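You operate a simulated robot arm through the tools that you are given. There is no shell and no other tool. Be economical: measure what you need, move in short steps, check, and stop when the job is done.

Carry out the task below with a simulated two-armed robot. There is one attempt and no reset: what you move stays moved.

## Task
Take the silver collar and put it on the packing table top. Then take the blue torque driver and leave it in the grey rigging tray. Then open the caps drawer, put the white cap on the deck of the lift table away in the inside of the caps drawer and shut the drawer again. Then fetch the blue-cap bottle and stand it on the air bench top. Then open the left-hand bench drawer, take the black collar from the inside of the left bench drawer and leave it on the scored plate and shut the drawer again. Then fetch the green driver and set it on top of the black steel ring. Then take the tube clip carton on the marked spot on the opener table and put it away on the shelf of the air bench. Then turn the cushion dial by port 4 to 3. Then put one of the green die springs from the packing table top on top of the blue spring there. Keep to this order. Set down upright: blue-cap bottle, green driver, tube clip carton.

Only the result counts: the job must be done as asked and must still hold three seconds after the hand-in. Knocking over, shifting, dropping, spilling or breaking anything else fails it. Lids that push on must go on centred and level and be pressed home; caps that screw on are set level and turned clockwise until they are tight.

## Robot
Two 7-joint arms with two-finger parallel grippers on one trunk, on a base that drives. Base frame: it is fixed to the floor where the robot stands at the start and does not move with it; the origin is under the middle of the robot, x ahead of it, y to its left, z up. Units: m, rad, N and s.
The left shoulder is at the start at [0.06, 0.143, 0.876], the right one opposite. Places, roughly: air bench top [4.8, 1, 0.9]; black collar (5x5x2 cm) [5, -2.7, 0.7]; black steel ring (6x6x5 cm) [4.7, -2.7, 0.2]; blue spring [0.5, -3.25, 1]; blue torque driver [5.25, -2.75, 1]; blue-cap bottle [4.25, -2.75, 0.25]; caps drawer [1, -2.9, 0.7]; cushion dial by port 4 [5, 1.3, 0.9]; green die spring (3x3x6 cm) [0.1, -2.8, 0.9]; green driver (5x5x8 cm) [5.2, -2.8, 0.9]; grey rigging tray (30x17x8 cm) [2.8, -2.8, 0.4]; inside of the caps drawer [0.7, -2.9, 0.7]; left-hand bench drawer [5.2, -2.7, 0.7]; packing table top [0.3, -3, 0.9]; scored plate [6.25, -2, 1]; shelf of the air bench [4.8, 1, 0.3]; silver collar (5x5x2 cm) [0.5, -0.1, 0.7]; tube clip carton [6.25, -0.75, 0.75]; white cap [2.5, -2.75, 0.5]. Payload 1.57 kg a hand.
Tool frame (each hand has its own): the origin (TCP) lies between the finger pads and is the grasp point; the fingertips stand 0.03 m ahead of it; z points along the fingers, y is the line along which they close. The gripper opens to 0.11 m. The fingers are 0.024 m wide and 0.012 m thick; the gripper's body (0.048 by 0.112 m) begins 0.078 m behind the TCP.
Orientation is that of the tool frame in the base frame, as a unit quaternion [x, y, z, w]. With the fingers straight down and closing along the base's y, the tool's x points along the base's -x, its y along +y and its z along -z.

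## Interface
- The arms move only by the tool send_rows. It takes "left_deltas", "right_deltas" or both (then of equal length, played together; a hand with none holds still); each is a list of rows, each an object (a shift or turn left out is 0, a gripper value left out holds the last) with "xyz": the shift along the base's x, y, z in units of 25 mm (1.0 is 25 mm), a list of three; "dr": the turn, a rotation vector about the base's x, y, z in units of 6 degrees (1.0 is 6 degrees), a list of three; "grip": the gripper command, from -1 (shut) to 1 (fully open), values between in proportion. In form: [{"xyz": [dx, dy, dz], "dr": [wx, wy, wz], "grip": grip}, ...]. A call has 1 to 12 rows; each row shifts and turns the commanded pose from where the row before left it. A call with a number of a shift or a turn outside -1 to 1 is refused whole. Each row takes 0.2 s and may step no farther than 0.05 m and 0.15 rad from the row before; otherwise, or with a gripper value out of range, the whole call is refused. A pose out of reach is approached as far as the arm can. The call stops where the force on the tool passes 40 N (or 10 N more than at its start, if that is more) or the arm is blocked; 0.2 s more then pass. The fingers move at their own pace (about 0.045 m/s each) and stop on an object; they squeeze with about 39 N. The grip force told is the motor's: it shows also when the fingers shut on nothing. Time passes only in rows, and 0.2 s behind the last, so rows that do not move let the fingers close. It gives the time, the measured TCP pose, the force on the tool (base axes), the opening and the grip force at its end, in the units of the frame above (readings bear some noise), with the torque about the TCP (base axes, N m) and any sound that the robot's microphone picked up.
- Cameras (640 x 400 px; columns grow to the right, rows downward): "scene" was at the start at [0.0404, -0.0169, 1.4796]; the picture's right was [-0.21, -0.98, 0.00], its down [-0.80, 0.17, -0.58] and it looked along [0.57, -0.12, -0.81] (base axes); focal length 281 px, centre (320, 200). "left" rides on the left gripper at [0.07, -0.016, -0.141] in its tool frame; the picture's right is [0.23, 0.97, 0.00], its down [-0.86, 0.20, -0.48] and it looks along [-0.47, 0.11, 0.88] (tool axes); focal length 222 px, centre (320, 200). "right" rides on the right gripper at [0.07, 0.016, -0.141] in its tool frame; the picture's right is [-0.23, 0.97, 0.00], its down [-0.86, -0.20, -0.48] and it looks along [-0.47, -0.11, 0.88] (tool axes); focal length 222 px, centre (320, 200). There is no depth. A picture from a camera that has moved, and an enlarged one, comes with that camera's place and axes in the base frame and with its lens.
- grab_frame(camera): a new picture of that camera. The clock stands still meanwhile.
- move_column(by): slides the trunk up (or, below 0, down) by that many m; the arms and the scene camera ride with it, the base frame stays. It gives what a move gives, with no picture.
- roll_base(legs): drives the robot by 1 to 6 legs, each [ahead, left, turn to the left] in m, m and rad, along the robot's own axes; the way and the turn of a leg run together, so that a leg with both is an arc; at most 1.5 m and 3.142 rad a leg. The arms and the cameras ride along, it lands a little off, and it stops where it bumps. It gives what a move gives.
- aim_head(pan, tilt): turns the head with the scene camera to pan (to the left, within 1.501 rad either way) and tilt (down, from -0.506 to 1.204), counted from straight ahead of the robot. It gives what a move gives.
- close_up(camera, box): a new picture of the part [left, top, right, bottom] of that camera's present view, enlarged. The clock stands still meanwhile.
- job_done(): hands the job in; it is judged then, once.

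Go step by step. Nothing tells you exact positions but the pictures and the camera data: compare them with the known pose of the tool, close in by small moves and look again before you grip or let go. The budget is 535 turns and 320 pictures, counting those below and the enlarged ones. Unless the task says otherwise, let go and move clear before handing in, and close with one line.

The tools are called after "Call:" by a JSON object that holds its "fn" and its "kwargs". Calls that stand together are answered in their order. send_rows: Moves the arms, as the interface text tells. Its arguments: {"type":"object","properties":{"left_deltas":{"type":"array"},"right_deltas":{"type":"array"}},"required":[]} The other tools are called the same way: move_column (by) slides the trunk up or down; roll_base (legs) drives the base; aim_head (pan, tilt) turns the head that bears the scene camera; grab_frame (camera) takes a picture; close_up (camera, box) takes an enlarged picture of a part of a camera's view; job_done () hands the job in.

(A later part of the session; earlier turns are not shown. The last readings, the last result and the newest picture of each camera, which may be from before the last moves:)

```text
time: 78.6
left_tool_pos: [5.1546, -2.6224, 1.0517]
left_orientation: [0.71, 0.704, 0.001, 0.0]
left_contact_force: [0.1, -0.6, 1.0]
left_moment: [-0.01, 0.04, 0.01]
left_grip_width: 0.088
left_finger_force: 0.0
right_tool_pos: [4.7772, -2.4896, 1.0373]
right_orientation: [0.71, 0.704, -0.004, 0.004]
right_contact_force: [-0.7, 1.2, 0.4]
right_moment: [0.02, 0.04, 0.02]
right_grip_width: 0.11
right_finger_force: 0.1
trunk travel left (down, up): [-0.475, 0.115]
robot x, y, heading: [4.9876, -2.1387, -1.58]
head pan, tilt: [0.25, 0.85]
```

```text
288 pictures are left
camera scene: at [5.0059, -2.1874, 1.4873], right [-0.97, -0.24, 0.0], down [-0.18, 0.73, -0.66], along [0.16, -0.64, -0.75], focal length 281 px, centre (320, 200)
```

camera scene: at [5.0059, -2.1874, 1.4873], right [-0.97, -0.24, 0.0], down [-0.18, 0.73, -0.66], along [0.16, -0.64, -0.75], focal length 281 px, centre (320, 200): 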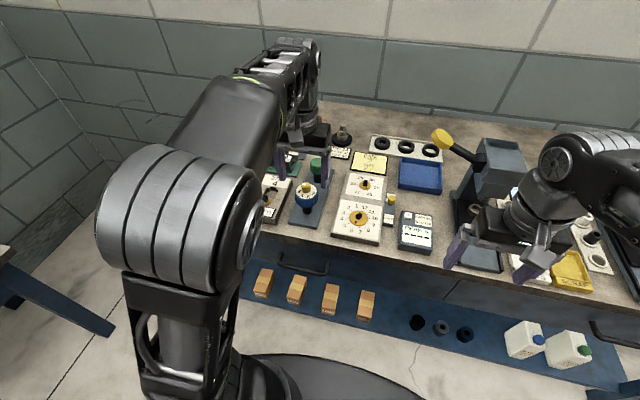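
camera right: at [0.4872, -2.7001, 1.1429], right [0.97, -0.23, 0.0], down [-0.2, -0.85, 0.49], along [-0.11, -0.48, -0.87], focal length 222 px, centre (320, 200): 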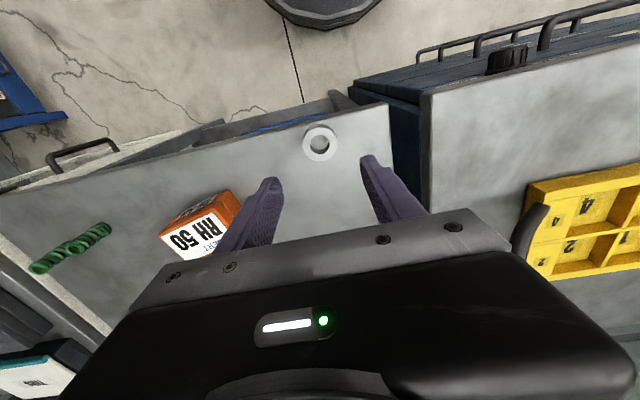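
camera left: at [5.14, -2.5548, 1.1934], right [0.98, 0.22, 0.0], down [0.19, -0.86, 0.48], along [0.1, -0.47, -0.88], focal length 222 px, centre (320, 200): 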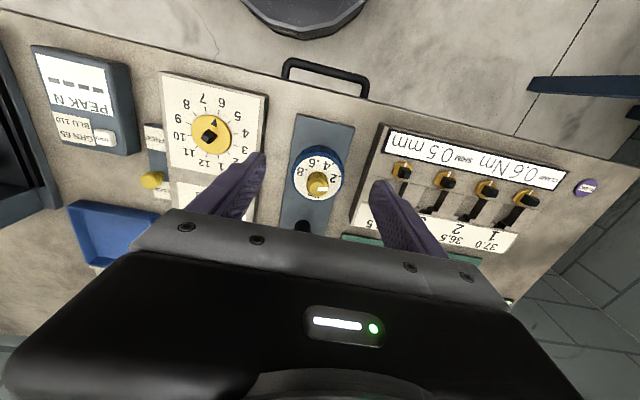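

The head's top disc is at about [5.156, -2.645, 0.97]. I centre over it and lower part way.

Call:
{"fn": "send_rows", "kwargs": {"left_deltas": [{"xyz": [0.05, -0.88, 0]}, {"xyz": [0, 0, -1]}, {"xyz": [0, 0, -1]}]}}

Call:
{"fn": "grab_frame", "kwargs": {"camera": "left"}}

Call:
{"fn": "close_up", "kwargs": {"camera": "scene", "box": [240, 120, 400, 220]}}

```text
time: 79.4
left_tool_pos: [5.154, -2.6452, 1.0018]
left_orientation: [0.71, 0.705, -0.001, -0.001]
left_contact_force: [-0.2, 0.1, 0.0]
left_moment: [0.0, -0.01, 0.03]
left_grip_width: 0.0879
left_finger_force: 0.0
right_tool_pos: [4.7764, -2.4928, 1.0367]
right_orientation: [0.71, 0.704, -0.004, 0.004]
right_contact_force: [-0.4, -1.1, -0.6]
right_moment: [0.02, 0.02, 0.0]
right_grip_width: 0.1099
right_finger_force: 0.1
trunk travel left (down, up): [-0.475, 0.115]
robot x, y, heading: [4.9853, -2.1419, -1.575]
head pan, tilt: [0.25, 0.85]
```

```text
287 pictures are left
camera left: at [5.1405, -2.5768, 1.1424], right [0.98, 0.22, 0.0], down [0.19, -0.86, 0.48], along [0.1, -0.47, -0.88], focal length 222 px, centre (320, 200)
```

left: 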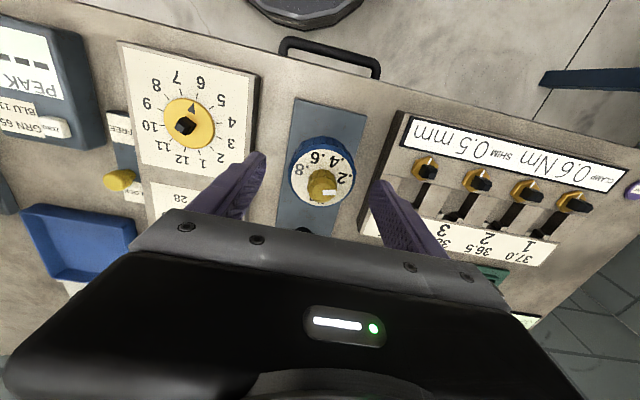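

```text
4.00 times, centred on (320, 170) of scene
camera zoom: at [5.006, -2.1879, 1.4873], right [-0.97, -0.24, 0.0], down [-0.18, 0.73, -0.66], along [0.16, -0.64, -0.75], focal length 1123 px, centre (320, 320)
```

zoom: 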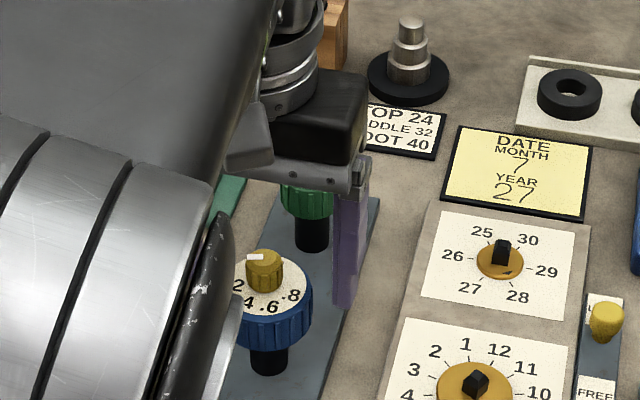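

Well aligned. I lower to head height and close.

Call:
{"fn": "send_rows", "kwargs": {"left_deltas": [{"xyz": [0.1, 0, -0.7]}, {"xyz": [0, 0, -0.7]}, {"xyz": [0, 0, -0.5]}, {"grip": 0}, {"grip": -1}, {"grip": -1}, {"grip": -1}, {"grip": -1}]}}

Call:
{"fn": "grab_frame", "kwargs": {"camera": "left"}}

Call:
{"fn": "close_up", "kwargs": {"camera": "scene", "box": [240, 120, 400, 220]}}

```text
time: 81.2
left_tool_pos: [5.1574, -2.6437, 0.9548]
left_orientation: [0.711, 0.703, 0.0, 0.0]
left_contact_force: [-0.7, 0.2, 0.7]
left_moment: [0.0, 0.0, 0.03]
left_grip_width: 0.0571
left_finger_force: 39.9
right_tool_pos: [4.7774, -2.4904, 1.0358]
right_orientation: [0.71, 0.704, -0.004, 0.005]
right_contact_force: [0.3, -0.6, -0.6]
right_moment: [-0.02, -0.01, 0.0]
right_grip_width: 0.11
right_finger_force: 0.0
trunk travel left (down, up): [-0.475, 0.115]
robot x, y, heading: [4.9917, -2.1403, -1.581]
head pan, tilt: [0.25, 0.85]
```

```text
285 pictures are left
camera left: at [5.1441, -2.5765, 1.0958], right [0.98, 0.22, 0.0], down [0.19, -0.86, 0.48], along [0.1, -0.47, -0.88], focal length 222 px, centre (320, 200)
```

left: 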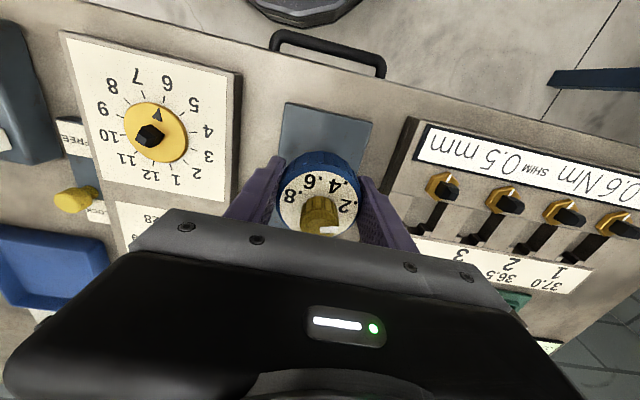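

```text
4.00 times, centred on (320, 170) of scene
camera zoom: at [5.0059, -2.1878, 1.4873], right [-0.97, -0.24, 0.0], down [-0.18, 0.73, -0.66], along [0.16, -0.64, -0.75], focal length 1123 px, centre (320, 320)
```

zoom: 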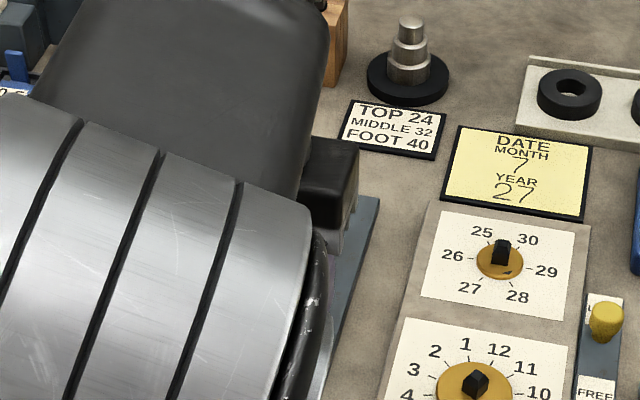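

Call:
{"fn": "send_rows", "kwargs": {"left_deltas": [{"xyz": [0, 0, 0.5]}, {"xyz": [0, 0, 0.8]}, {"xyz": [0, 0, 0.9]}, {"xyz": [0, 0, 0.9]}, {"xyz": [0, 0, 0.7]}]}}

Call:
{"fn": "grab_frame", "kwargs": {"camera": "left"}}

Call:
{"fn": "grab_frame", "kwargs": {"camera": "scene"}}

```text
time: 82.4
left_tool_pos: [5.1599, -2.6439, 1.0512]
left_orientation: [0.709, 0.705, -0.001, 0.0]
left_contact_force: [0.8, -0.5, -2.5]
left_moment: [0.0, 0.01, 0.02]
left_grip_width: 0.0574
left_finger_force: 39.1
right_tool_pos: [4.7772, -2.4916, 1.0351]
right_orientation: [0.709, 0.705, -0.004, 0.004]
right_contact_force: [0.3, -0.7, 0.2]
right_moment: [-0.04, 0.05, 0.04]
right_grip_width: 0.11
right_finger_force: 0.1
trunk travel left (down, up): [-0.475, 0.115]
robot x, y, heading: [4.9912, -2.1405, -1.578]
head pan, tilt: [0.25, 0.85]
```

```text
283 pictures are left
camera left: at [5.1455, -2.576, 1.1922], right [0.98, 0.22, 0.0], down [0.19, -0.86, 0.48], along [0.1, -0.47, -0.88], focal length 222 px, centre (320, 200)
```

left: 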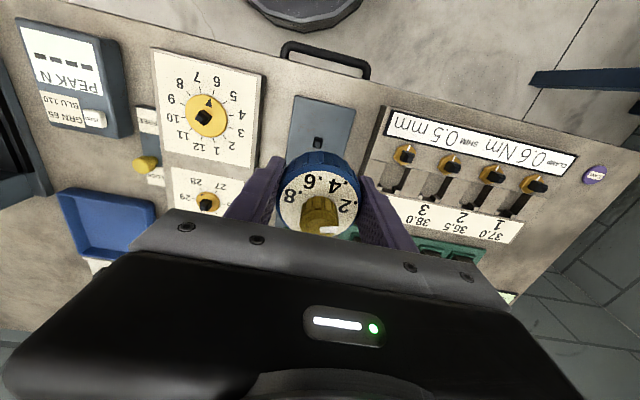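

```text
282 pictures are left
camera scene: at [5.0074, -2.1874, 1.4873], right [-0.97, -0.24, 0.0], down [-0.18, 0.73, -0.66], along [0.16, -0.64, -0.75], focal length 281 px, centre (320, 200)
```

scene: 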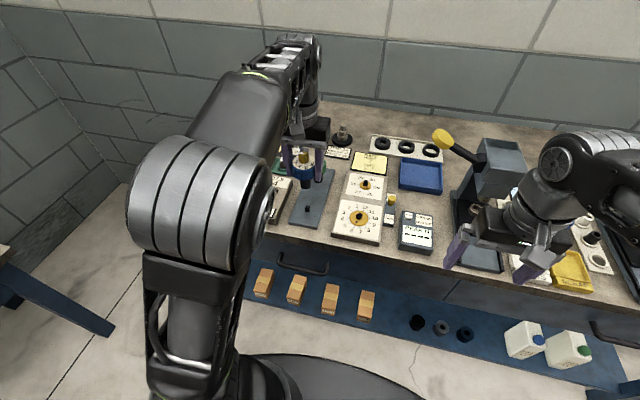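

The driver is free of its stand. I draw the hand in, and drive back along the aisle toward the lift table.

Call:
{"fn": "send_rows", "kwargs": {"left_deltas": [{"xyz": [0, 1, 0]}, {"xyz": [0, 1, 0]}, {"xyz": [0, 1, 0]}, {"xyz": [0.2, 1, 0]}, {"xyz": [0.2, 1, 0]}, {"xyz": [0.2, 0.6, 0]}]}}

Call:
{"fn": "roll_base", "kwargs": {"legs": [[-0.3, 0, 0], [0, -0.8, 0], [-0.3, 0, 0], [0, -0.9, 0]]}}

Call:
{"fn": "aim_head", "kwargs": {"pan": -0.5, "tilt": 0.65}}

Call:
{"fn": "grab_frame", "kwargs": {"camera": "scene"}}

```text
time: 83.8
left_tool_pos: [5.1737, -2.5044, 1.0494]
left_orientation: [0.71, 0.704, 0.0, 0.0]
left_contact_force: [0.7, 0.8, -1.7]
left_moment: [-0.01, -0.02, 0.01]
left_grip_width: 0.0574
left_finger_force: 39.4
right_tool_pos: [4.7768, -2.4908, 1.0365]
right_orientation: [0.71, 0.704, -0.005, 0.004]
right_contact_force: [0.2, -0.6, 0.0]
right_moment: [-0.01, -0.01, -0.03]
right_grip_width: 0.11
right_finger_force: 0.0
trunk travel left (down, up): [-0.475, 0.115]
robot x, y, heading: [4.989, -2.1428, -1.575]
head pan, tilt: [0.25, 0.85]
```

```text
time: 95.6
left_tool_pos: [3.4893, -1.9086, 1.0487]
left_orientation: [0.708, 0.707, 0.0, 0.0]
left_contact_force: [0.3, 0.2, -1.6]
left_moment: [0.02, -0.04, 0.0]
left_grip_width: 0.0572
left_finger_force: 39.1
right_tool_pos: [3.0927, -1.8973, 1.0347]
right_orientation: [0.707, 0.707, -0.003, 0.004]
right_contact_force: [-0.7, -1.1, 0.2]
right_moment: [-0.01, -0.01, 0.02]
right_grip_width: 0.11
right_finger_force: 0.1
trunk travel left (down, up): [-0.475, 0.115]
robot x, y, heading: [3.299, -1.5453, -1.571]
head pan, tilt: [0.25, 0.85]
```

```text
time: 96.7
left_tool_pos: [3.4887, -1.9078, 1.0491]
left_orientation: [0.708, 0.707, 0.0, 0.0]
left_contact_force: [0.0, 0.5, -1.5]
left_moment: [0.01, -0.01, 0.01]
left_grip_width: 0.0571
left_finger_force: 38.9
right_tool_pos: [3.0927, -1.8977, 1.0356]
right_orientation: [0.707, 0.707, -0.004, 0.004]
right_contact_force: [0.2, -0.2, -0.2]
right_moment: [0.02, -0.01, 0.0]
right_grip_width: 0.1101
right_finger_force: 0.0
trunk travel left (down, up): [-0.475, 0.115]
robot x, y, heading: [3.304, -1.5447, -1.57]
head pan, tilt: [-0.499, 0.649]
```

```text
281 pictures are left
camera scene: at [3.259, -1.5929, 1.5039], right [-0.88, 0.48, 0.0], down [0.29, 0.53, -0.8], along [-0.38, -0.7, -0.6], focal length 281 px, centre (320, 200)
```

scene: 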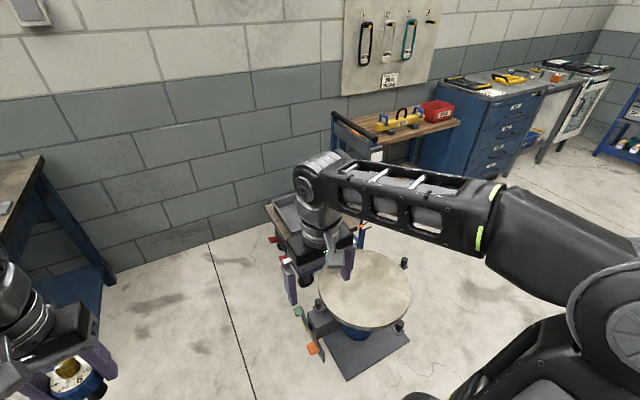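

The cart with the grey tray stands behind the round stand; its open side faces +x. I turn to face it (‑x) and look.

Call:
{"fn": "roll_base", "kwargs": {"legs": [[0, 0.12, 0], [0, 0, -1.571], [0, 0.4, 0]]}}

Call:
{"fn": "aim_head", "kwargs": {"pan": 0.6, "tilt": 0.75}}

Call:
{"fn": "grab_frame", "kwargs": {"camera": "scene"}}

```text
time: 103.9
left_tool_pos: [3.0711, -2.1481, 1.049]
left_orientation: [1.0, 0.011, 0.0, 0.001]
left_contact_force: [-0.4, 0.2, -2.8]
left_moment: [0.01, -0.02, 0.01]
left_grip_width: 0.0573
left_finger_force: 39.0
right_tool_pos: [3.0701, -1.7514, 1.0361]
right_orientation: [1.0, 0.012, -0.005, 0.0]
right_contact_force: [-0.8, -0.5, 0.0]
right_moment: [0.05, 0.0, 0.0]
right_grip_width: 0.1102
right_finger_force: 0.0
trunk travel left (down, up): [-0.475, 0.115]
robot x, y, heading: [3.4274, -1.9515, -3.111]
head pan, tilt: [-0.499, 0.649]
```

```text
time: 105.2
left_tool_pos: [3.0699, -2.1458, 1.0483]
left_orientation: [1.0, 0.011, 0.0, 0.0]
left_contact_force: [-0.3, -0.4, -1.8]
left_moment: [0.0, -0.01, 0.0]
left_grip_width: 0.0571
left_finger_force: 39.2
right_tool_pos: [3.0719, -1.7506, 1.0362]
right_orientation: [1.0, 0.013, -0.006, 0.0]
right_contact_force: [-0.5, 0.5, 0.7]
right_moment: [0.02, 0.01, 0.02]
right_grip_width: 0.11
right_finger_force: 0.1
trunk travel left (down, up): [-0.475, 0.115]
robot x, y, heading: [3.427, -1.953, -3.116]
head pan, tilt: [0.6, 0.75]
```

```text
280 pictures are left
camera scene: at [3.391, -1.9985, 1.4953], right [-0.58, 0.81, 0.0], down [0.55, 0.4, -0.73], along [-0.59, -0.43, -0.68], focal length 281 px, centre (320, 200)
```

scene: 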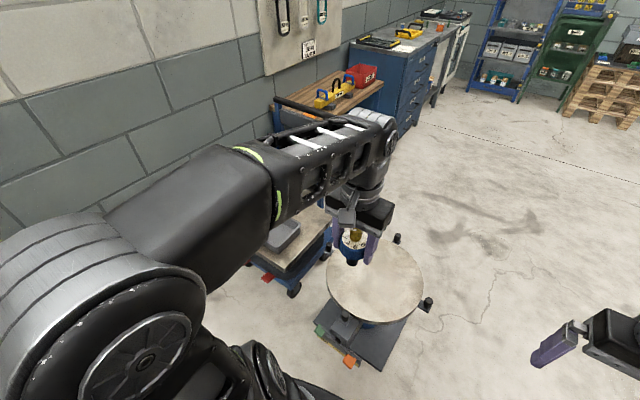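

Call:
{"fn": "roll_base", "kwargs": {"legs": [[0, 0, -0.03], [0, 0.55, 0]]}}

Call:
{"fn": "aim_head", "kwargs": {"pan": 0.1, "tilt": 0.85}}

Call:
{"fn": "grab_frame", "kwargs": {"camera": "scene"}}

```text
time: 108.8
left_tool_pos: [3.0582, -2.691, 1.0502]
left_orientation: [1.0, -0.009, 0.0, -0.001]
left_contact_force: [-0.5, 0.5, -2.2]
left_moment: [0.0, 0.0, -0.05]
left_grip_width: 0.0573
left_finger_force: 38.9
right_tool_pos: [3.0733, -2.2953, 1.0362]
right_orientation: [1.0, -0.007, -0.005, -0.001]
right_contact_force: [-1.1, 0.5, -0.2]
right_moment: [-0.02, 0.03, 0.03]
right_grip_width: 0.11
right_finger_force: 0.0
trunk travel left (down, up): [-0.475, 0.115]
robot x, y, heading: [3.4219, -2.5099, 3.128]
head pan, tilt: [0.6, 0.75]
```

```text
time: 109.7
left_tool_pos: [3.0557, -2.6906, 1.0487]
left_orientation: [1.0, -0.008, -0.001, 0.0]
left_contact_force: [-0.1, -0.2, -2.4]
left_moment: [0.0, 0.02, 0.0]
left_grip_width: 0.0571
left_finger_force: 39.1
right_tool_pos: [3.0733, -2.2957, 1.037]
right_orientation: [1.0, -0.008, -0.005, 0.0]
right_contact_force: [0.0, -1.0, 0.0]
right_moment: [0.01, -0.01, 0.01]
right_grip_width: 0.11
right_finger_force: 0.0
trunk travel left (down, up): [-0.475, 0.115]
robot x, y, heading: [3.4253, -2.51, 3.129]
head pan, tilt: [0.099, 0.85]
```

```text
279 pictures are left
camera scene: at [3.3744, -2.5166, 1.4873], right [-0.08, 1.0, 0.0], down [0.75, 0.06, -0.66], along [-0.66, -0.06, -0.75], focal length 281 px, centre (320, 200)
```

scene: 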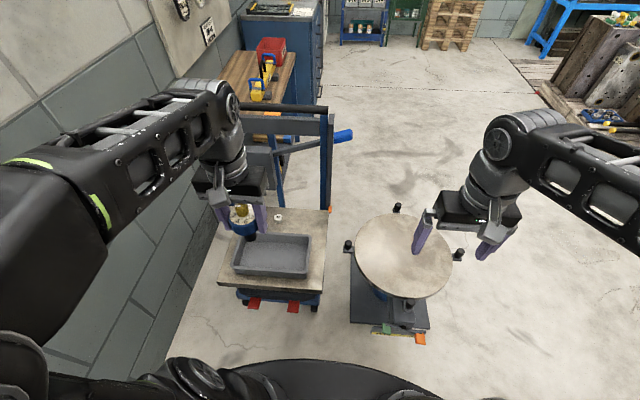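

The lift-table deck shows the grey tray and the white cap behind it. I close in so the left hand can reach the tray.

Call:
{"fn": "roll_base", "kwargs": {"legs": [[0.16, 0.09, 0.012]]}}

Call:
{"fn": "send_rows", "kwargs": {"left_deltas": [{"xyz": [-1, 0, 0]}, {"xyz": [-1, 0, 0]}, {"xyz": [-1, 0, 0]}]}}

Call:
{"fn": "grab_frame", "kwargs": {"camera": "left"}}

Call:
{"fn": "grab_frame", "kwargs": {"camera": "scene"}}

```text
time: 111.2
left_tool_pos: [2.8961, -2.785, 1.0484]
left_orientation: [1.0, -0.003, 0.002, 0.0]
left_contact_force: [0.0, -0.2, -3.1]
left_moment: [-0.01, -0.03, 0.02]
left_grip_width: 0.0572
left_finger_force: 39.1
right_tool_pos: [2.9093, -2.3893, 1.0367]
right_orientation: [1.0, -0.002, -0.005, -0.001]
right_contact_force: [-0.2, 0.5, 0.4]
right_moment: [-0.02, 0.0, -0.03]
right_grip_width: 0.11
right_finger_force: 0.0
trunk travel left (down, up): [-0.475, 0.115]
robot x, y, heading: [3.2632, -2.599, 3.137]
head pan, tilt: [0.099, 0.85]
```

```text
time: 112.0
left_tool_pos: [2.8209, -2.7867, 1.0475]
left_orientation: [1.0, -0.002, 0.0, 0.0]
left_contact_force: [0.4, 2.6, -1.0]
left_moment: [-0.2, 0.02, -0.02]
left_grip_width: 0.0574
left_finger_force: 39.1
right_tool_pos: [2.9089, -2.3898, 1.0357]
right_orientation: [1.0, -0.002, -0.005, 0.0]
right_contact_force: [-0.5, 0.3, -0.2]
right_moment: [0.03, -0.04, 0.02]
right_grip_width: 0.1099
right_finger_force: 0.1
trunk travel left (down, up): [-0.475, 0.115]
robot x, y, heading: [3.261, -2.5981, 3.138]
head pan, tilt: [0.099, 0.85]
```

```text
278 pictures are left
camera left: at [2.8928, -2.7719, 1.189], right [0.22, -0.97, 0.0], down [-0.86, -0.2, 0.48], along [-0.47, -0.11, -0.88], focal length 222 px, centre (320, 200)
```

left: 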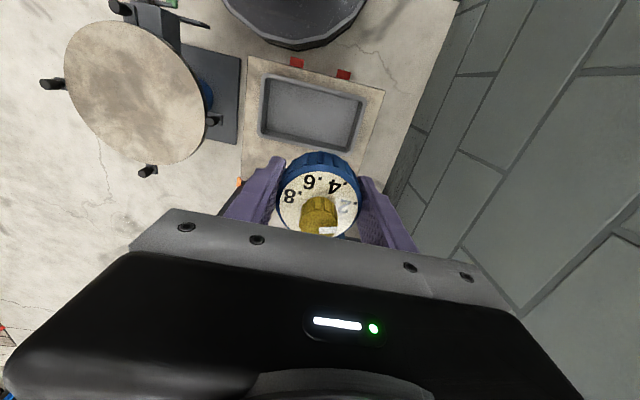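

```text
277 pictures are left
camera scene: at [3.2117, -2.6078, 1.4873], right [-0.1, 1.0, 0.0], down [0.75, 0.07, -0.66], along [-0.66, -0.06, -0.75], focal length 281 px, centre (320, 200)
```

scene: 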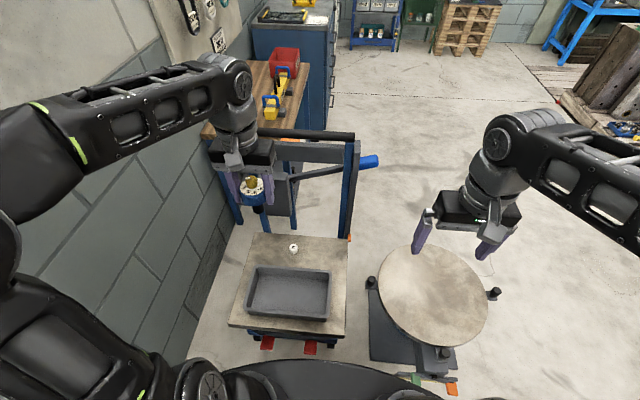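

Call:
{"fn": "send_rows", "kwargs": {"left_deltas": [{"xyz": [-0.2, 0.4, -1]}, {"xyz": [-0.2, 0.4, -1]}, {"xyz": [0, 0, -1]}, {"xyz": [0, 0, -1]}, {"xyz": [0, 0, -1]}, {"xyz": [0, 0, -1]}, {"xyz": [0, 0, -1]}, {"xyz": [0, 0, -1]}, {"xyz": [0, 0, -1]}, {"xyz": [0, 0, -1]}, {"xyz": [0, 0, -1]}, {"xyz": [0, 0, -1]}]}}

Call:
{"fn": "grab_frame", "kwargs": {"camera": "left"}}

Call:
{"fn": "grab_frame", "kwargs": {"camera": "scene"}}

```text
time: 114.6
left_tool_pos: [2.812, -2.7658, 0.7497]
left_orientation: [1.0, -0.003, 0.0, 0.0]
left_contact_force: [-0.1, -0.9, -2.9]
left_moment: [0.03, -0.04, 0.03]
left_grip_width: 0.057
left_finger_force: 39.2
right_tool_pos: [2.9083, -2.39, 1.0366]
right_orientation: [1.0, -0.002, -0.006, 0.0]
right_contact_force: [0.5, -0.4, 0.2]
right_moment: [0.04, -0.01, 0.03]
right_grip_width: 0.1101
right_finger_force: 0.0
trunk travel left (down, up): [-0.475, 0.115]
robot x, y, heading: [3.2601, -2.5966, 3.136]
head pan, tilt: [0.099, 0.85]
```

```text
276 pictures are left
camera left: at [2.8835, -2.7516, 0.8902], right [0.22, -0.98, 0.0], down [-0.86, -0.19, 0.48], along [-0.47, -0.11, -0.88], focal length 222 px, centre (320, 200)
```

left: 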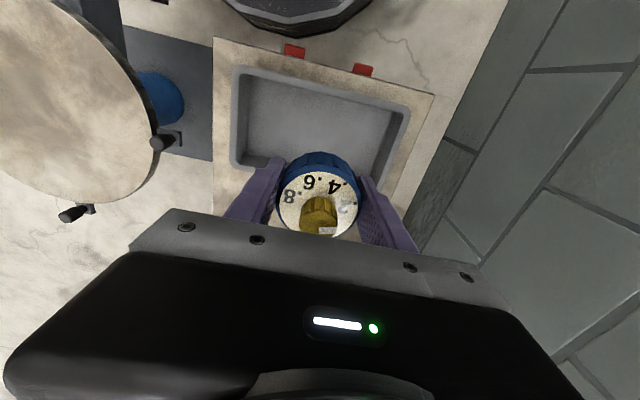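

```text
275 pictures are left
camera scene: at [3.2121, -2.6077, 1.4873], right [-0.1, 1.0, 0.0], down [0.75, 0.07, -0.66], along [-0.66, -0.06, -0.75], focal length 281 px, centre (320, 200)
```

scene: 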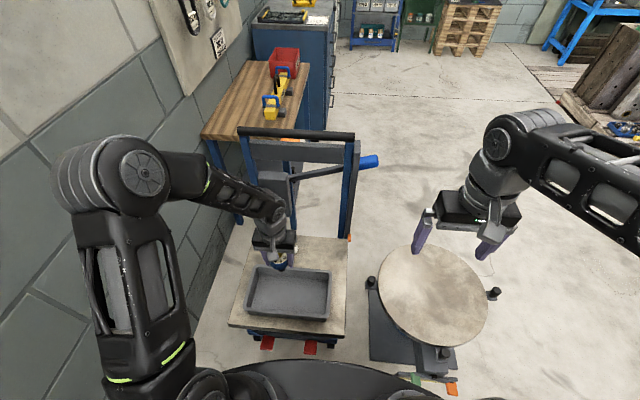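

Call:
{"fn": "send_rows", "kwargs": {"left_deltas": [{"xyz": [-0.5, 0, -1]}, {"xyz": [-0.5, 0, -1]}, {"xyz": [0, 0, -1]}, {"xyz": [0, 0, -1]}, {"xyz": [0, 0, -1]}, {"xyz": [0, 0, -1]}, {"xyz": [0, 0, -1]}, {"xyz": [0, 0, -1]}, {"xyz": [0, 0, -1]}, {"xyz": [0, 0, -1]}]}}

Call:
{"fn": "grab_frame", "kwargs": {"camera": "left"}}

Call:
{"fn": "close_up", "kwargs": {"camera": "scene", "box": [200, 200, 360, 300]}}

```text
time: 116.8
left_tool_pos: [2.7878, -2.7651, 0.4994]
left_orientation: [1.0, -0.002, 0.001, 0.0]
left_contact_force: [0.9, -0.1, -1.4]
left_moment: [-0.01, 0.0, 0.02]
left_grip_width: 0.0571
left_finger_force: 38.9
right_tool_pos: [2.9087, -2.3903, 1.0351]
right_orientation: [1.0, -0.002, -0.005, 0.0]
right_contact_force: [1.0, 0.3, 0.3]
right_moment: [0.01, -0.01, 0.01]
right_grip_width: 0.11
right_finger_force: 0.0
trunk travel left (down, up): [-0.475, 0.115]
robot x, y, heading: [3.2601, -2.5968, 3.135]
head pan, tilt: [0.099, 0.85]
```

```text
274 pictures are left
camera left: at [2.8581, -2.7512, 0.6407], right [0.22, -0.98, 0.0], down [-0.86, -0.19, 0.48], along [-0.47, -0.11, -0.88], focal length 222 px, centre (320, 200)
```

left: 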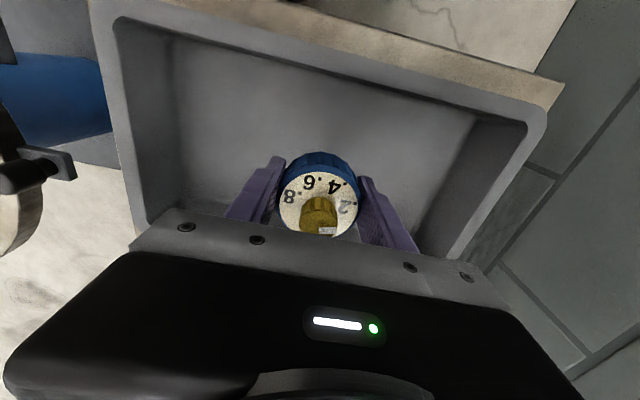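

```text
4.00 times, centred on (280, 250) of scene
camera zoom: at [3.2122, -2.6078, 1.4873], right [-0.1, 1.0, 0.0], down [0.75, 0.07, -0.66], along [-0.66, -0.06, -0.75], focal length 1123 px, centre (480, 0)
```

zoom: 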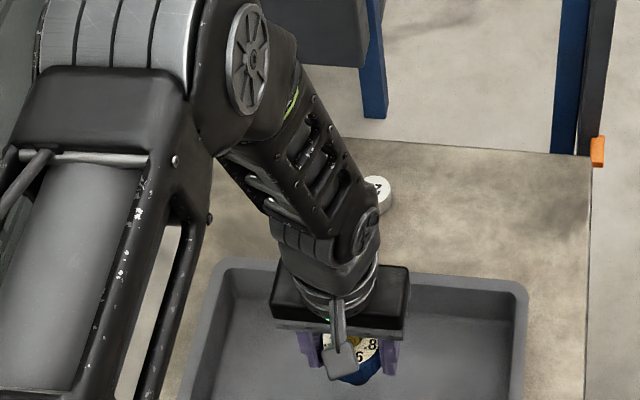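

Call:
{"fn": "send_rows", "kwargs": {"left_deltas": [{"xyz": [0, 0, -0.5]}, {"xyz": [0, 0, -0.5]}, {"xyz": [0, 0, -0.3]}, {"xyz": [0, 0, -0.2]}, {"xyz": [0, 0, -0.2]}, {"xyz": [0, 0, -0.2]}, {"xyz": [0, 0, -0.2]}, {"xyz": [0, 0, -0.2]}, {"xyz": [0, 0, -0.2]}, {"xyz": [0, 0, -0.2]}]}}

Call:
{"fn": "grab_frame", "kwargs": {"camera": "left"}}

```text
time: 118.7
left_tool_pos: [2.7862, -2.7643, 0.4426]
left_orientation: [1.0, -0.003, -0.002, 0.0]
left_contact_force: [7.2, -1.1, 27.1]
left_moment: [0.21, -0.18, -0.02]
left_grip_width: 0.057
left_finger_force: 39.2
right_tool_pos: [2.9108, -2.3889, 1.0364]
right_orientation: [1.0, -0.001, -0.006, 0.001]
right_contact_force: [0.1, -0.1, 0.5]
right_moment: [-0.02, -0.01, 0.01]
right_grip_width: 0.11
right_finger_force: 0.2
trunk travel left (down, up): [-0.475, 0.115]
robot x, y, heading: [3.2591, -2.596, 3.14]
head pan, tilt: [0.099, 0.85]
stopped in row 9 (left hand): the force on the tool passed its limit (the readings are from after the stop); the commanded pose is now the measured one
```

```text
272 pictures are left
camera left: at [2.858, -2.7501, 0.5842], right [0.22, -0.98, 0.0], down [-0.85, -0.19, 0.48], along [-0.47, -0.11, -0.88], focal length 222 px, centre (320, 200)
```

left: 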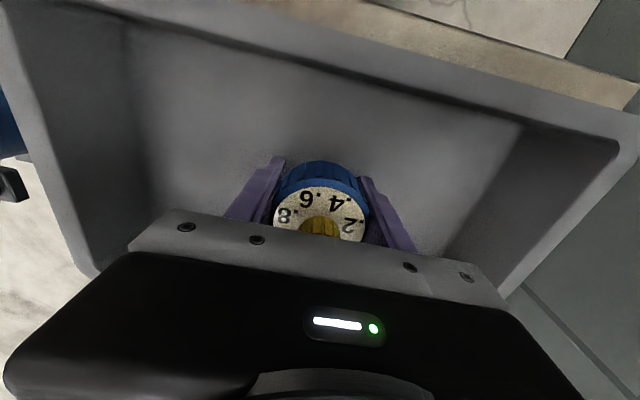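

The driver rests on the tray floor. I release and rise.

Call:
{"fn": "send_rows", "kwargs": {"left_deltas": [{"xyz": [0, 0, 0.05], "grip": 0.3}, {"grip": 0.7}, {"grip": 0.7}, {"xyz": [0, 0, 0.4]}, {"xyz": [0, 0, 0.8]}, {"xyz": [0, 0, 1]}, {"xyz": [0, 0, 1]}, {"xyz": [0, 0, 1]}, {"xyz": [0, 0, 1]}]}}

Call:
{"fn": "grab_frame", "kwargs": {"camera": "left"}}

```text
time: 120.7
left_tool_pos: [2.7854, -2.764, 0.5741]
left_orientation: [1.0, -0.003, 0.0, 0.0]
left_contact_force: [0.0, 0.5, 0.1]
left_moment: [0.0, 0.01, -0.01]
left_grip_width: 0.0936
left_finger_force: 0.1
right_tool_pos: [2.9101, -2.3888, 1.0362]
right_orientation: [1.0, -0.001, -0.005, 0.001]
right_contact_force: [0.1, -0.9, -1.0]
right_moment: [-0.01, -0.01, 0.02]
right_grip_width: 0.1098
right_finger_force: 0.1
trunk travel left (down, up): [-0.475, 0.115]
robot x, y, heading: [3.2602, -2.5971, 3.134]
head pan, tilt: [0.099, 0.85]
```

```text
271 pictures are left
camera left: at [2.8575, -2.7494, 0.7151], right [0.22, -0.98, 0.0], down [-0.86, -0.19, 0.48], along [-0.47, -0.11, -0.88], focal length 222 px, centre (320, 200)
```

left: 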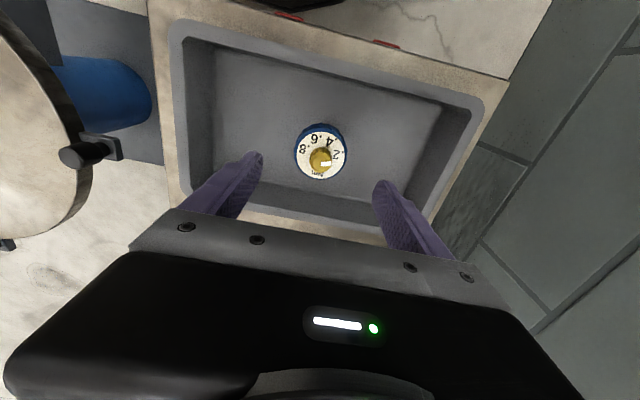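

The driver stands in the tray. Next the white cap, near [2.56, -2.78]: I raise the left hand, draw the right hand back, then lower the trunk for more forward reach.

Call:
{"fn": "send_rows", "kwargs": {"left_deltas": [{"xyz": [0, 0, 1]}, {"xyz": [0, 0, 1]}, {"xyz": [0, 0, 1]}, {"xyz": [0, 0, 1]}, {"xyz": [0, 0, 1]}, {"xyz": [0, 0, 1]}, {"xyz": [0, 0, 1]}, {"xyz": [0, 0, 1]}, {"xyz": [0, 0, 1]}, {"xyz": [0, 0, 1]}, {"xyz": [0, 0, 1]}], "right_deltas": [{"xyz": [1, 0, 0]}, {"xyz": [1, 0, 0]}, {"xyz": [1, 0, 0]}, {"xyz": [0.5, 0.5, 0]}, {"xyz": [0, 0, 0]}, {"xyz": [0, 0, 0]}, {"xyz": [0, 0, 0]}, {"xyz": [0, 0, 0]}, {}, {}, {}]}}

Call:
{"fn": "move_column", "kwargs": {"by": -0.2}}

Call:
{"fn": "grab_frame", "kwargs": {"camera": "scene"}}

```text
time: 123.1
left_tool_pos: [2.7854, -2.7642, 0.8479]
left_orientation: [1.0, -0.003, -0.001, 0.0]
left_contact_force: [0.9, -0.5, 0.6]
left_moment: [-0.01, 0.0, 0.01]
left_grip_width: 0.0934
left_finger_force: 0.0
right_tool_pos: [2.997, -2.3771, 1.0359]
right_orientation: [1.0, -0.002, -0.008, 0.0]
right_contact_force: [0.3, 0.4, 0.7]
right_moment: [0.01, -0.02, -0.01]
right_grip_width: 0.1101
right_finger_force: 0.1
trunk travel left (down, up): [-0.475, 0.115]
robot x, y, heading: [3.2572, -2.5972, 3.139]
head pan, tilt: [0.099, 0.85]
```

```text
time: 125.3
left_tool_pos: [2.7845, -2.7643, 0.6472]
left_orientation: [1.0, -0.003, -0.001, 0.0]
left_contact_force: [-0.1, -0.5, 1.2]
left_moment: [0.02, -0.02, 0.01]
left_grip_width: 0.0935
left_finger_force: 0.0
right_tool_pos: [2.9969, -2.3767, 0.8347]
right_orientation: [1.0, -0.002, -0.005, 0.0]
right_contact_force: [0.0, 0.6, -0.6]
right_moment: [0.01, 0.0, -0.02]
right_grip_width: 0.11
right_finger_force: 0.1
trunk travel left (down, up): [-0.275, 0.315]
robot x, y, heading: [3.2606, -2.6003, 3.141]
head pan, tilt: [0.099, 0.85]
```

```text
270 pictures are left
camera scene: at [3.2126, -2.6077, 1.2873], right [-0.1, 1.0, 0.0], down [0.75, 0.07, -0.66], along [-0.66, -0.06, -0.75], focal length 281 px, centre (320, 200)
```

scene: 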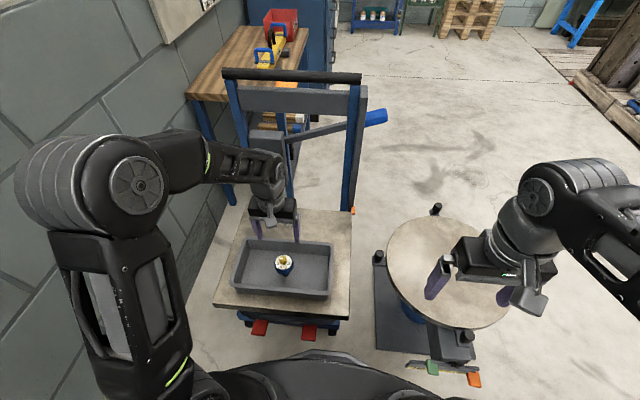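

Call:
{"fn": "send_rows", "kwargs": {"left_deltas": [{"xyz": [-0.8, 0, 0], "dr": [0, 1, 0]}, {"xyz": [-0.8, 0, 0], "dr": [0, 1, 0]}, {"xyz": [-0.8, 0, 0], "dr": [0, 1, 0]}, {"xyz": [-0.8, 0, 0], "dr": [0, 1, 0]}, {"xyz": [-0.8, 0, 0], "dr": [0, 1, 0]}, {"xyz": [-0.8, 0, 0]}, {"xyz": [-0.8, 0, 0]}]}}

Call:
{"fn": "grab_frame", "kwargs": {"camera": "left"}}

Call:
{"fn": "grab_frame", "kwargs": {"camera": "scene"}}

```text
time: 126.9
left_tool_pos: [2.6457, -2.7637, 0.6465]
left_orientation: [0.965, -0.002, -0.261, 0.0]
left_contact_force: [1.0, 0.4, 0.1]
left_moment: [-0.02, -0.02, 0.0]
left_grip_width: 0.0936
left_finger_force: 0.0
right_tool_pos: [2.9961, -2.377, 0.8359]
right_orientation: [1.0, -0.001, -0.005, 0.001]
right_contact_force: [0.4, 0.4, -0.1]
right_moment: [0.0, -0.01, 0.01]
right_grip_width: 0.1101
right_finger_force: 0.1
trunk travel left (down, up): [-0.275, 0.315]
robot x, y, heading: [3.2581, -2.5979, 3.136]
head pan, tilt: [0.099, 0.85]
```

```text
269 pictures are left
camera left: at [2.778, -2.7487, 0.7339], right [0.19, -0.97, -0.11], down [-0.5, -0.2, 0.84], along [-0.84, -0.11, -0.52], focal length 222 px, centre (320, 200)
```

left: 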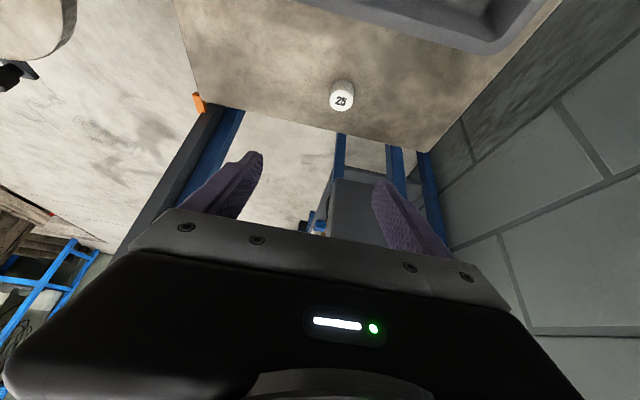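

```text
268 pictures are left
camera scene: at [3.2124, -2.6078, 1.2873], right [-0.1, 1.0, 0.0], down [0.75, 0.07, -0.66], along [-0.66, -0.06, -0.75], focal length 281 px, centre (320, 200)
```

scene: 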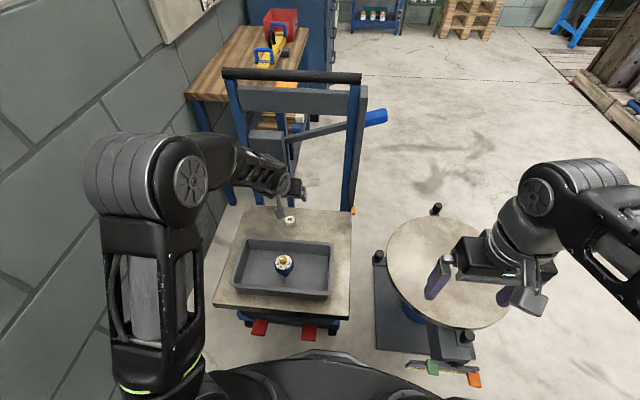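

The cap ("25") is at about [2.573, -2.788, 0.41]. I approach above it.

Call:
{"fn": "send_rows", "kwargs": {"left_deltas": [{"xyz": [-0.7, -0.24, -0.9]}, {"xyz": [-0.7, -0.24, -0.9]}, {"xyz": [-0.7, -0.24, -0.9]}, {"xyz": [-0.5, -0.24, -0.9]}, {"xyz": [0, 0, -0.9]}]}}

Call:
{"fn": "grab_frame", "kwargs": {"camera": "left"}}

Call:
{"fn": "close_up", "kwargs": {"camera": "scene", "box": [210, 160, 370, 260]}}

```text
time: 128.1
left_tool_pos: [2.5807, -2.7886, 0.5332]
left_orientation: [0.966, -0.002, -0.26, 0.0]
left_contact_force: [-0.8, -0.2, 0.4]
left_moment: [-0.01, 0.01, 0.0]
left_grip_width: 0.0933
left_finger_force: 0.0
right_tool_pos: [2.9976, -2.3772, 0.8364]
right_orientation: [1.0, -0.001, -0.005, 0.0]
right_contact_force: [0.0, -0.3, -0.7]
right_moment: [0.01, -0.02, -0.01]
right_grip_width: 0.1101
right_finger_force: 0.0
trunk travel left (down, up): [-0.275, 0.315]
robot x, y, heading: [3.2597, -2.5998, 3.141]
head pan, tilt: [0.099, 0.85]
```

```text
267 pictures are left
camera left: at [2.7141, -2.7749, 0.6208], right [0.19, -0.97, -0.11], down [-0.5, -0.2, 0.84], along [-0.84, -0.11, -0.52], focal length 222 px, centre (320, 200)
```

left: 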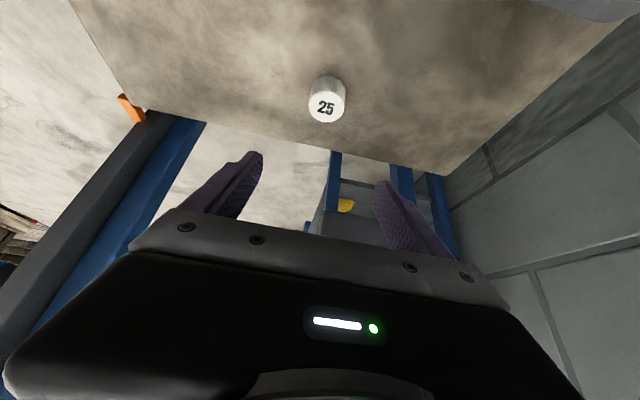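

```text
4.00 times, centred on (290, 210) of scene
camera zoom: at [3.2124, -2.6077, 1.2873], right [-0.1, 1.0, 0.0], down [0.75, 0.07, -0.66], along [-0.66, -0.06, -0.75], focal length 1123 px, centre (440, 160)
```

zoom: 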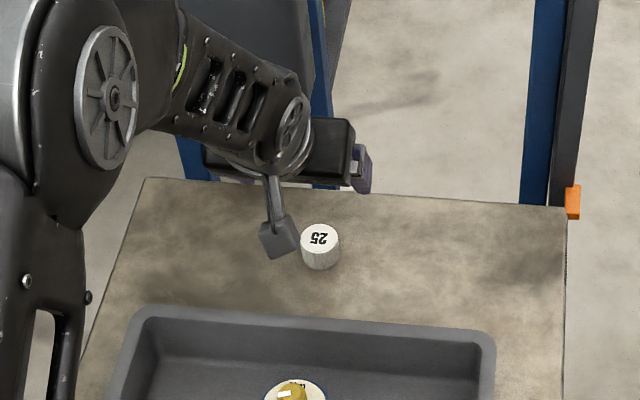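

Cap top near [2.576, -2.785, 0.43]. I descend onto it.

Call:
{"fn": "send_rows", "kwargs": {"left_deltas": [{"xyz": [0.15, 0.15, -0.9]}, {"xyz": [0, 0, -0.9]}, {"xyz": [0, 0, -0.6]}, {"xyz": [0, 0, -0.4]}]}}

Call:
{"fn": "grab_frame", "kwargs": {"camera": "left"}}

Call:
{"fn": "close_up", "kwargs": {"camera": "scene", "box": [210, 160, 370, 260]}}

```text
time: 129.1
left_tool_pos: [2.5833, -2.7836, 0.4636]
left_orientation: [0.965, -0.002, -0.261, -0.001]
left_contact_force: [-0.5, 0.7, 0.7]
left_moment: [0.0, 0.04, -0.01]
left_grip_width: 0.0938
left_finger_force: 0.0
right_tool_pos: [2.9977, -2.3775, 0.836]
right_orientation: [1.0, -0.002, -0.006, 0.0]
right_contact_force: [0.0, 0.5, 0.8]
right_moment: [0.01, 0.0, -0.04]
right_grip_width: 0.1101
right_finger_force: 0.0
trunk travel left (down, up): [-0.275, 0.315]
robot x, y, heading: [3.2624, -2.6, 3.142]
head pan, tilt: [0.099, 0.85]
```

```text
265 pictures are left
camera left: at [2.7173, -2.7696, 0.5513], right [0.19, -0.97, -0.11], down [-0.5, -0.2, 0.84], along [-0.84, -0.11, -0.52], focal length 222 px, centre (320, 200)
```

left: 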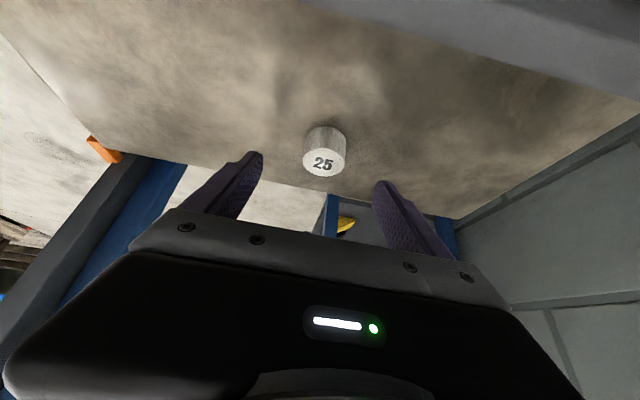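

```text
4.00 times, centred on (290, 210) of scene
camera zoom: at [3.2125, -2.6077, 1.2873], right [-0.1, 1.0, 0.0], down [0.75, 0.07, -0.66], along [-0.66, -0.06, -0.75], focal length 1123 px, centre (440, 160)
```

zoom: 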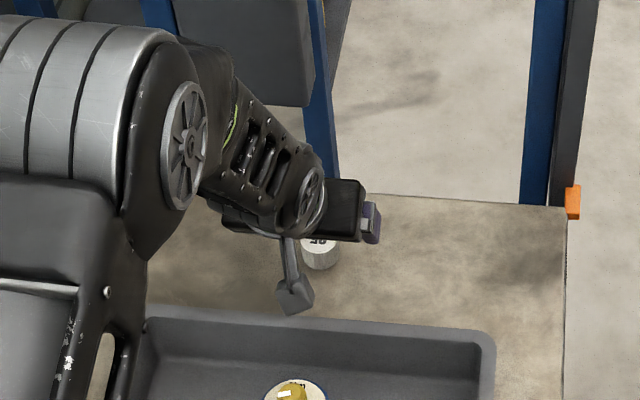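

Call:
{"fn": "send_rows", "kwargs": {"left_deltas": [{"xyz": [0, -0.05, -0.3]}, {"xyz": [0, 0, -0.3]}, {"xyz": [0, 0, -0.2]}, {"xyz": [0, 0, -0.2]}, {"xyz": [0, 0, -0.2]}]}}

Call:
{"fn": "grab_frame", "kwargs": {"camera": "left"}}

```text
time: 130.3
left_tool_pos: [2.5847, -2.7856, 0.4347]
left_orientation: [0.966, -0.003, -0.26, 0.001]
left_contact_force: [-0.4, 0.5, 0.0]
left_moment: [-0.04, -0.01, 0.02]
left_grip_width: 0.0935
left_finger_force: 0.1
right_tool_pos: [2.9973, -2.3758, 0.8363]
right_orientation: [1.0, -0.002, -0.005, 0.0]
right_contact_force: [0.1, 0.1, 0.1]
right_moment: [0.0, -0.01, 0.04]
right_grip_width: 0.11
right_finger_force: 0.1
trunk travel left (down, up): [-0.275, 0.315]
robot x, y, heading: [3.2621, -2.6012, 3.135]
head pan, tilt: [0.099, 0.85]
```

```text
263 pictures are left
camera left: at [2.7178, -2.7709, 0.5214], right [0.19, -0.98, -0.11], down [-0.5, -0.19, 0.84], along [-0.84, -0.11, -0.53], focal length 222 px, centre (320, 200)
```

left: 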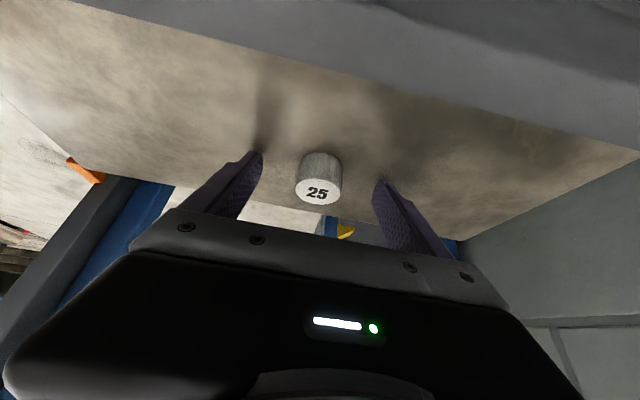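

Call:
{"fn": "send_rows", "kwargs": {"left_deltas": [{"xyz": [0, 0, -0.1], "grip": 0}, {"grip": -1}, {"grip": -1}, {"grip": -1}, {"grip": -1}, {"grip": -1}]}}

Call:
{"fn": "grab_frame", "kwargs": {"camera": "left"}}

```text
time: 131.7
left_tool_pos: [2.5859, -2.7851, 0.4319]
left_orientation: [0.966, -0.002, -0.26, 0.002]
left_contact_force: [-0.7, -0.5, 0.0]
left_moment: [0.0, 0.02, 0.0]
left_grip_width: 0.0328
left_finger_force: 35.4
right_tool_pos: [2.9964, -2.3784, 0.8356]
right_orientation: [1.0, -0.001, -0.005, 0.0]
right_contact_force: [-0.1, 0.1, 0.1]
right_moment: [-0.03, -0.01, 0.0]
right_grip_width: 0.1101
right_finger_force: 0.0
trunk travel left (down, up): [-0.275, 0.315]
robot x, y, heading: [3.2658, -2.601, 3.142]
head pan, tilt: [0.099, 0.85]
```

```text
262 pictures are left
camera left: at [2.7178, -2.771, 0.5195], right [0.19, -0.98, -0.11], down [-0.5, -0.2, 0.84], along [-0.84, -0.11, -0.53], focal length 222 px, centre (320, 200)
```

left: 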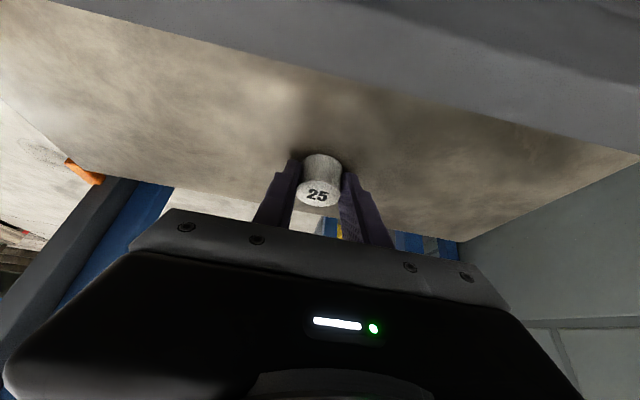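

The cap is gripped. I lift it, level the hand and draw back, then raise the trunk.

Call:
{"fn": "send_rows", "kwargs": {"left_deltas": [{"xyz": [0, 0, 1]}, {"xyz": [0, 0, 1]}, {"xyz": [0, 0, 1]}, {"xyz": [0, 0, 1]}, {"xyz": [0, 0, 1]}, {"xyz": [1, 0, 1], "dr": [0, -1, 0]}, {"xyz": [1, 0, 1], "dr": [0, -1, 0]}, {"xyz": [1, 0, 1], "dr": [0, -1, 0]}, {"xyz": [1, 0, 1], "dr": [0, -1, 0]}, {"xyz": [1, 0, 1], "dr": [0, -1, 0]}, {"xyz": [1, 0, 1]}, {"xyz": [1, 0, 1]}]}}

Call:
{"fn": "move_column", "kwargs": {"by": 0.2}}

Call:
{"fn": "send_rows", "kwargs": {"left_deltas": [{"xyz": [1, 0, 0.8]}, {"xyz": [1, 0, 0.8]}, {"xyz": [1, 0, 0.8]}, {"xyz": [1, 0, 0.8]}, {"xyz": [0.8, 0, 0.8]}]}}

Call:
{"fn": "grab_frame", "kwargs": {"camera": "scene"}}

```text
time: 134.3
left_tool_pos: [2.7613, -2.7837, 0.7317]
left_orientation: [1.0, -0.002, -0.001, 0.0]
left_contact_force: [0.5, 0.7, -0.8]
left_moment: [-0.04, 0.02, -0.01]
left_grip_width: 0.0322
left_finger_force: 38.9
right_tool_pos: [2.9963, -2.3777, 0.836]
right_orientation: [1.0, -0.002, -0.005, 0.0]
right_contact_force: [-0.6, 1.0, 0.0]
right_moment: [-0.01, 0.0, -0.01]
right_grip_width: 0.1102
right_finger_force: 0.1
trunk travel left (down, up): [-0.275, 0.315]
robot x, y, heading: [3.262, -2.5983, 3.135]
head pan, tilt: [0.099, 0.85]
```

```text
time: 136.5
left_tool_pos: [2.7602, -2.7843, 0.933]
left_orientation: [1.0, -0.003, -0.001, 0.0]
left_contact_force: [0.4, 0.3, -0.8]
left_moment: [0.03, 0.0, 0.02]
left_grip_width: 0.0321
left_finger_force: 38.8
right_tool_pos: [2.997, -2.3764, 1.0348]
right_orientation: [1.0, -0.001, -0.006, 0.0]
right_contact_force: [0.6, 0.7, -0.5]
right_moment: [-0.01, -0.01, 0.0]
right_grip_width: 0.1103
right_finger_force: 0.0
trunk travel left (down, up): [-0.475, 0.115]
robot x, y, heading: [3.2624, -2.596, 3.14]
head pan, tilt: [0.099, 0.85]
```

```text
time: 137.7
left_tool_pos: [2.8806, -2.7844, 1.0325]
left_orientation: [1.0, -0.003, -0.002, 0.0]
left_contact_force: [0.3, -0.4, -0.7]
left_moment: [0.02, 0.02, -0.02]
left_grip_width: 0.0319
left_finger_force: 39.0
right_tool_pos: [2.997, -2.3773, 1.035]
right_orientation: [1.0, -0.002, -0.007, 0.001]
right_contact_force: [0.0, -1.3, 0.4]
right_moment: [0.02, -0.02, -0.02]
right_grip_width: 0.1101
right_finger_force: 0.1
trunk travel left (down, up): [-0.475, 0.115]
robot x, y, heading: [3.2609, -2.6017, 3.138]
head pan, tilt: [0.099, 0.85]
```

```text
261 pictures are left
camera scene: at [3.213, -2.6078, 1.4873], right [-0.1, 1.0, 0.0], down [0.75, 0.07, -0.66], along [-0.66, -0.06, -0.75], focal length 281 px, centre (320, 200)
```

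scene: 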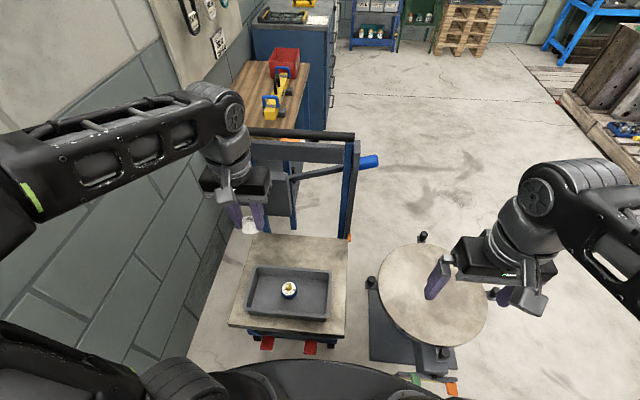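

Now to the blue chest with the cap in the left hand.

Call:
{"fn": "roll_base", "kwargs": {"legs": [[-0.15, 0, 0], [0, -1.25, 0], [1.25, 0, 0], [1.2, 0, 0], [0, 0, 1.571]]}}

Call:
{"fn": "aim_head", "kwargs": {"pan": 0, "tilt": 0.6}}

Call:
{"fn": "grab_frame", "kwargs": {"camera": "scene"}}

```text
time: 160.4
left_tool_pos: [1.1709, -1.7467, 1.0326]
left_orientation: [0.698, 0.716, -0.001, 0.0]
left_contact_force: [-0.2, 0.4, -0.2]
left_moment: [0.01, 0.0, 0.02]
left_grip_width: 0.0333
left_finger_force: 39.0
right_tool_pos: [0.7586, -1.6419, 1.0367]
right_orientation: [0.697, 0.717, -0.004, 0.003]
right_contact_force: [0.3, 1.5, 0.4]
right_moment: [-0.01, 0.0, -0.03]
right_grip_width: 0.1099
right_finger_force: 0.1
trunk travel left (down, up): [-0.475, 0.115]
robot x, y, heading: [0.9729, -1.3723, -1.539]
head pan, tilt: [0.099, 0.85]
```

```text
time: 161.2
left_tool_pos: [1.1702, -1.7471, 1.0335]
left_orientation: [0.698, 0.716, 0.001, 0.0]
left_contact_force: [-0.2, 1.6, 0.0]
left_moment: [0.01, 0.02, 0.0]
left_grip_width: 0.0335
left_finger_force: 38.7
right_tool_pos: [0.7582, -1.6416, 1.0352]
right_orientation: [0.697, 0.717, -0.004, 0.003]
right_contact_force: [0.2, -0.2, 0.1]
right_moment: [-0.01, 0.03, 0.02]
right_grip_width: 0.1098
right_finger_force: 0.0
trunk travel left (down, up): [-0.475, 0.115]
robot x, y, heading: [0.9694, -1.3715, -1.542]
head pan, tilt: [0.0, 0.6]
```

```text
260 pictures are left
camera scene: at [0.9732, -1.4308, 1.5081], right [-1.0, -0.03, 0.0], down [-0.02, 0.57, -0.82], along [0.02, -0.82, -0.57], focal length 281 px, centre (320, 200)
```

scene: 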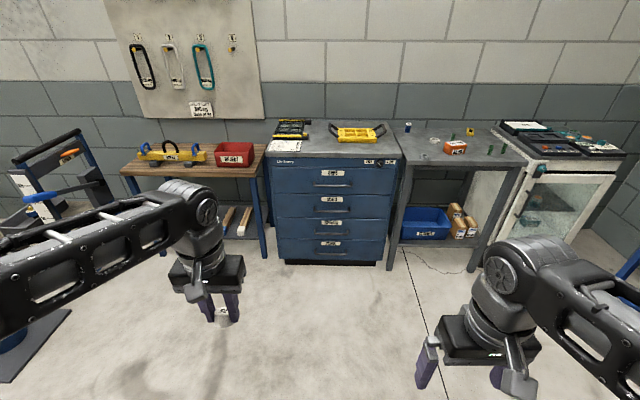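

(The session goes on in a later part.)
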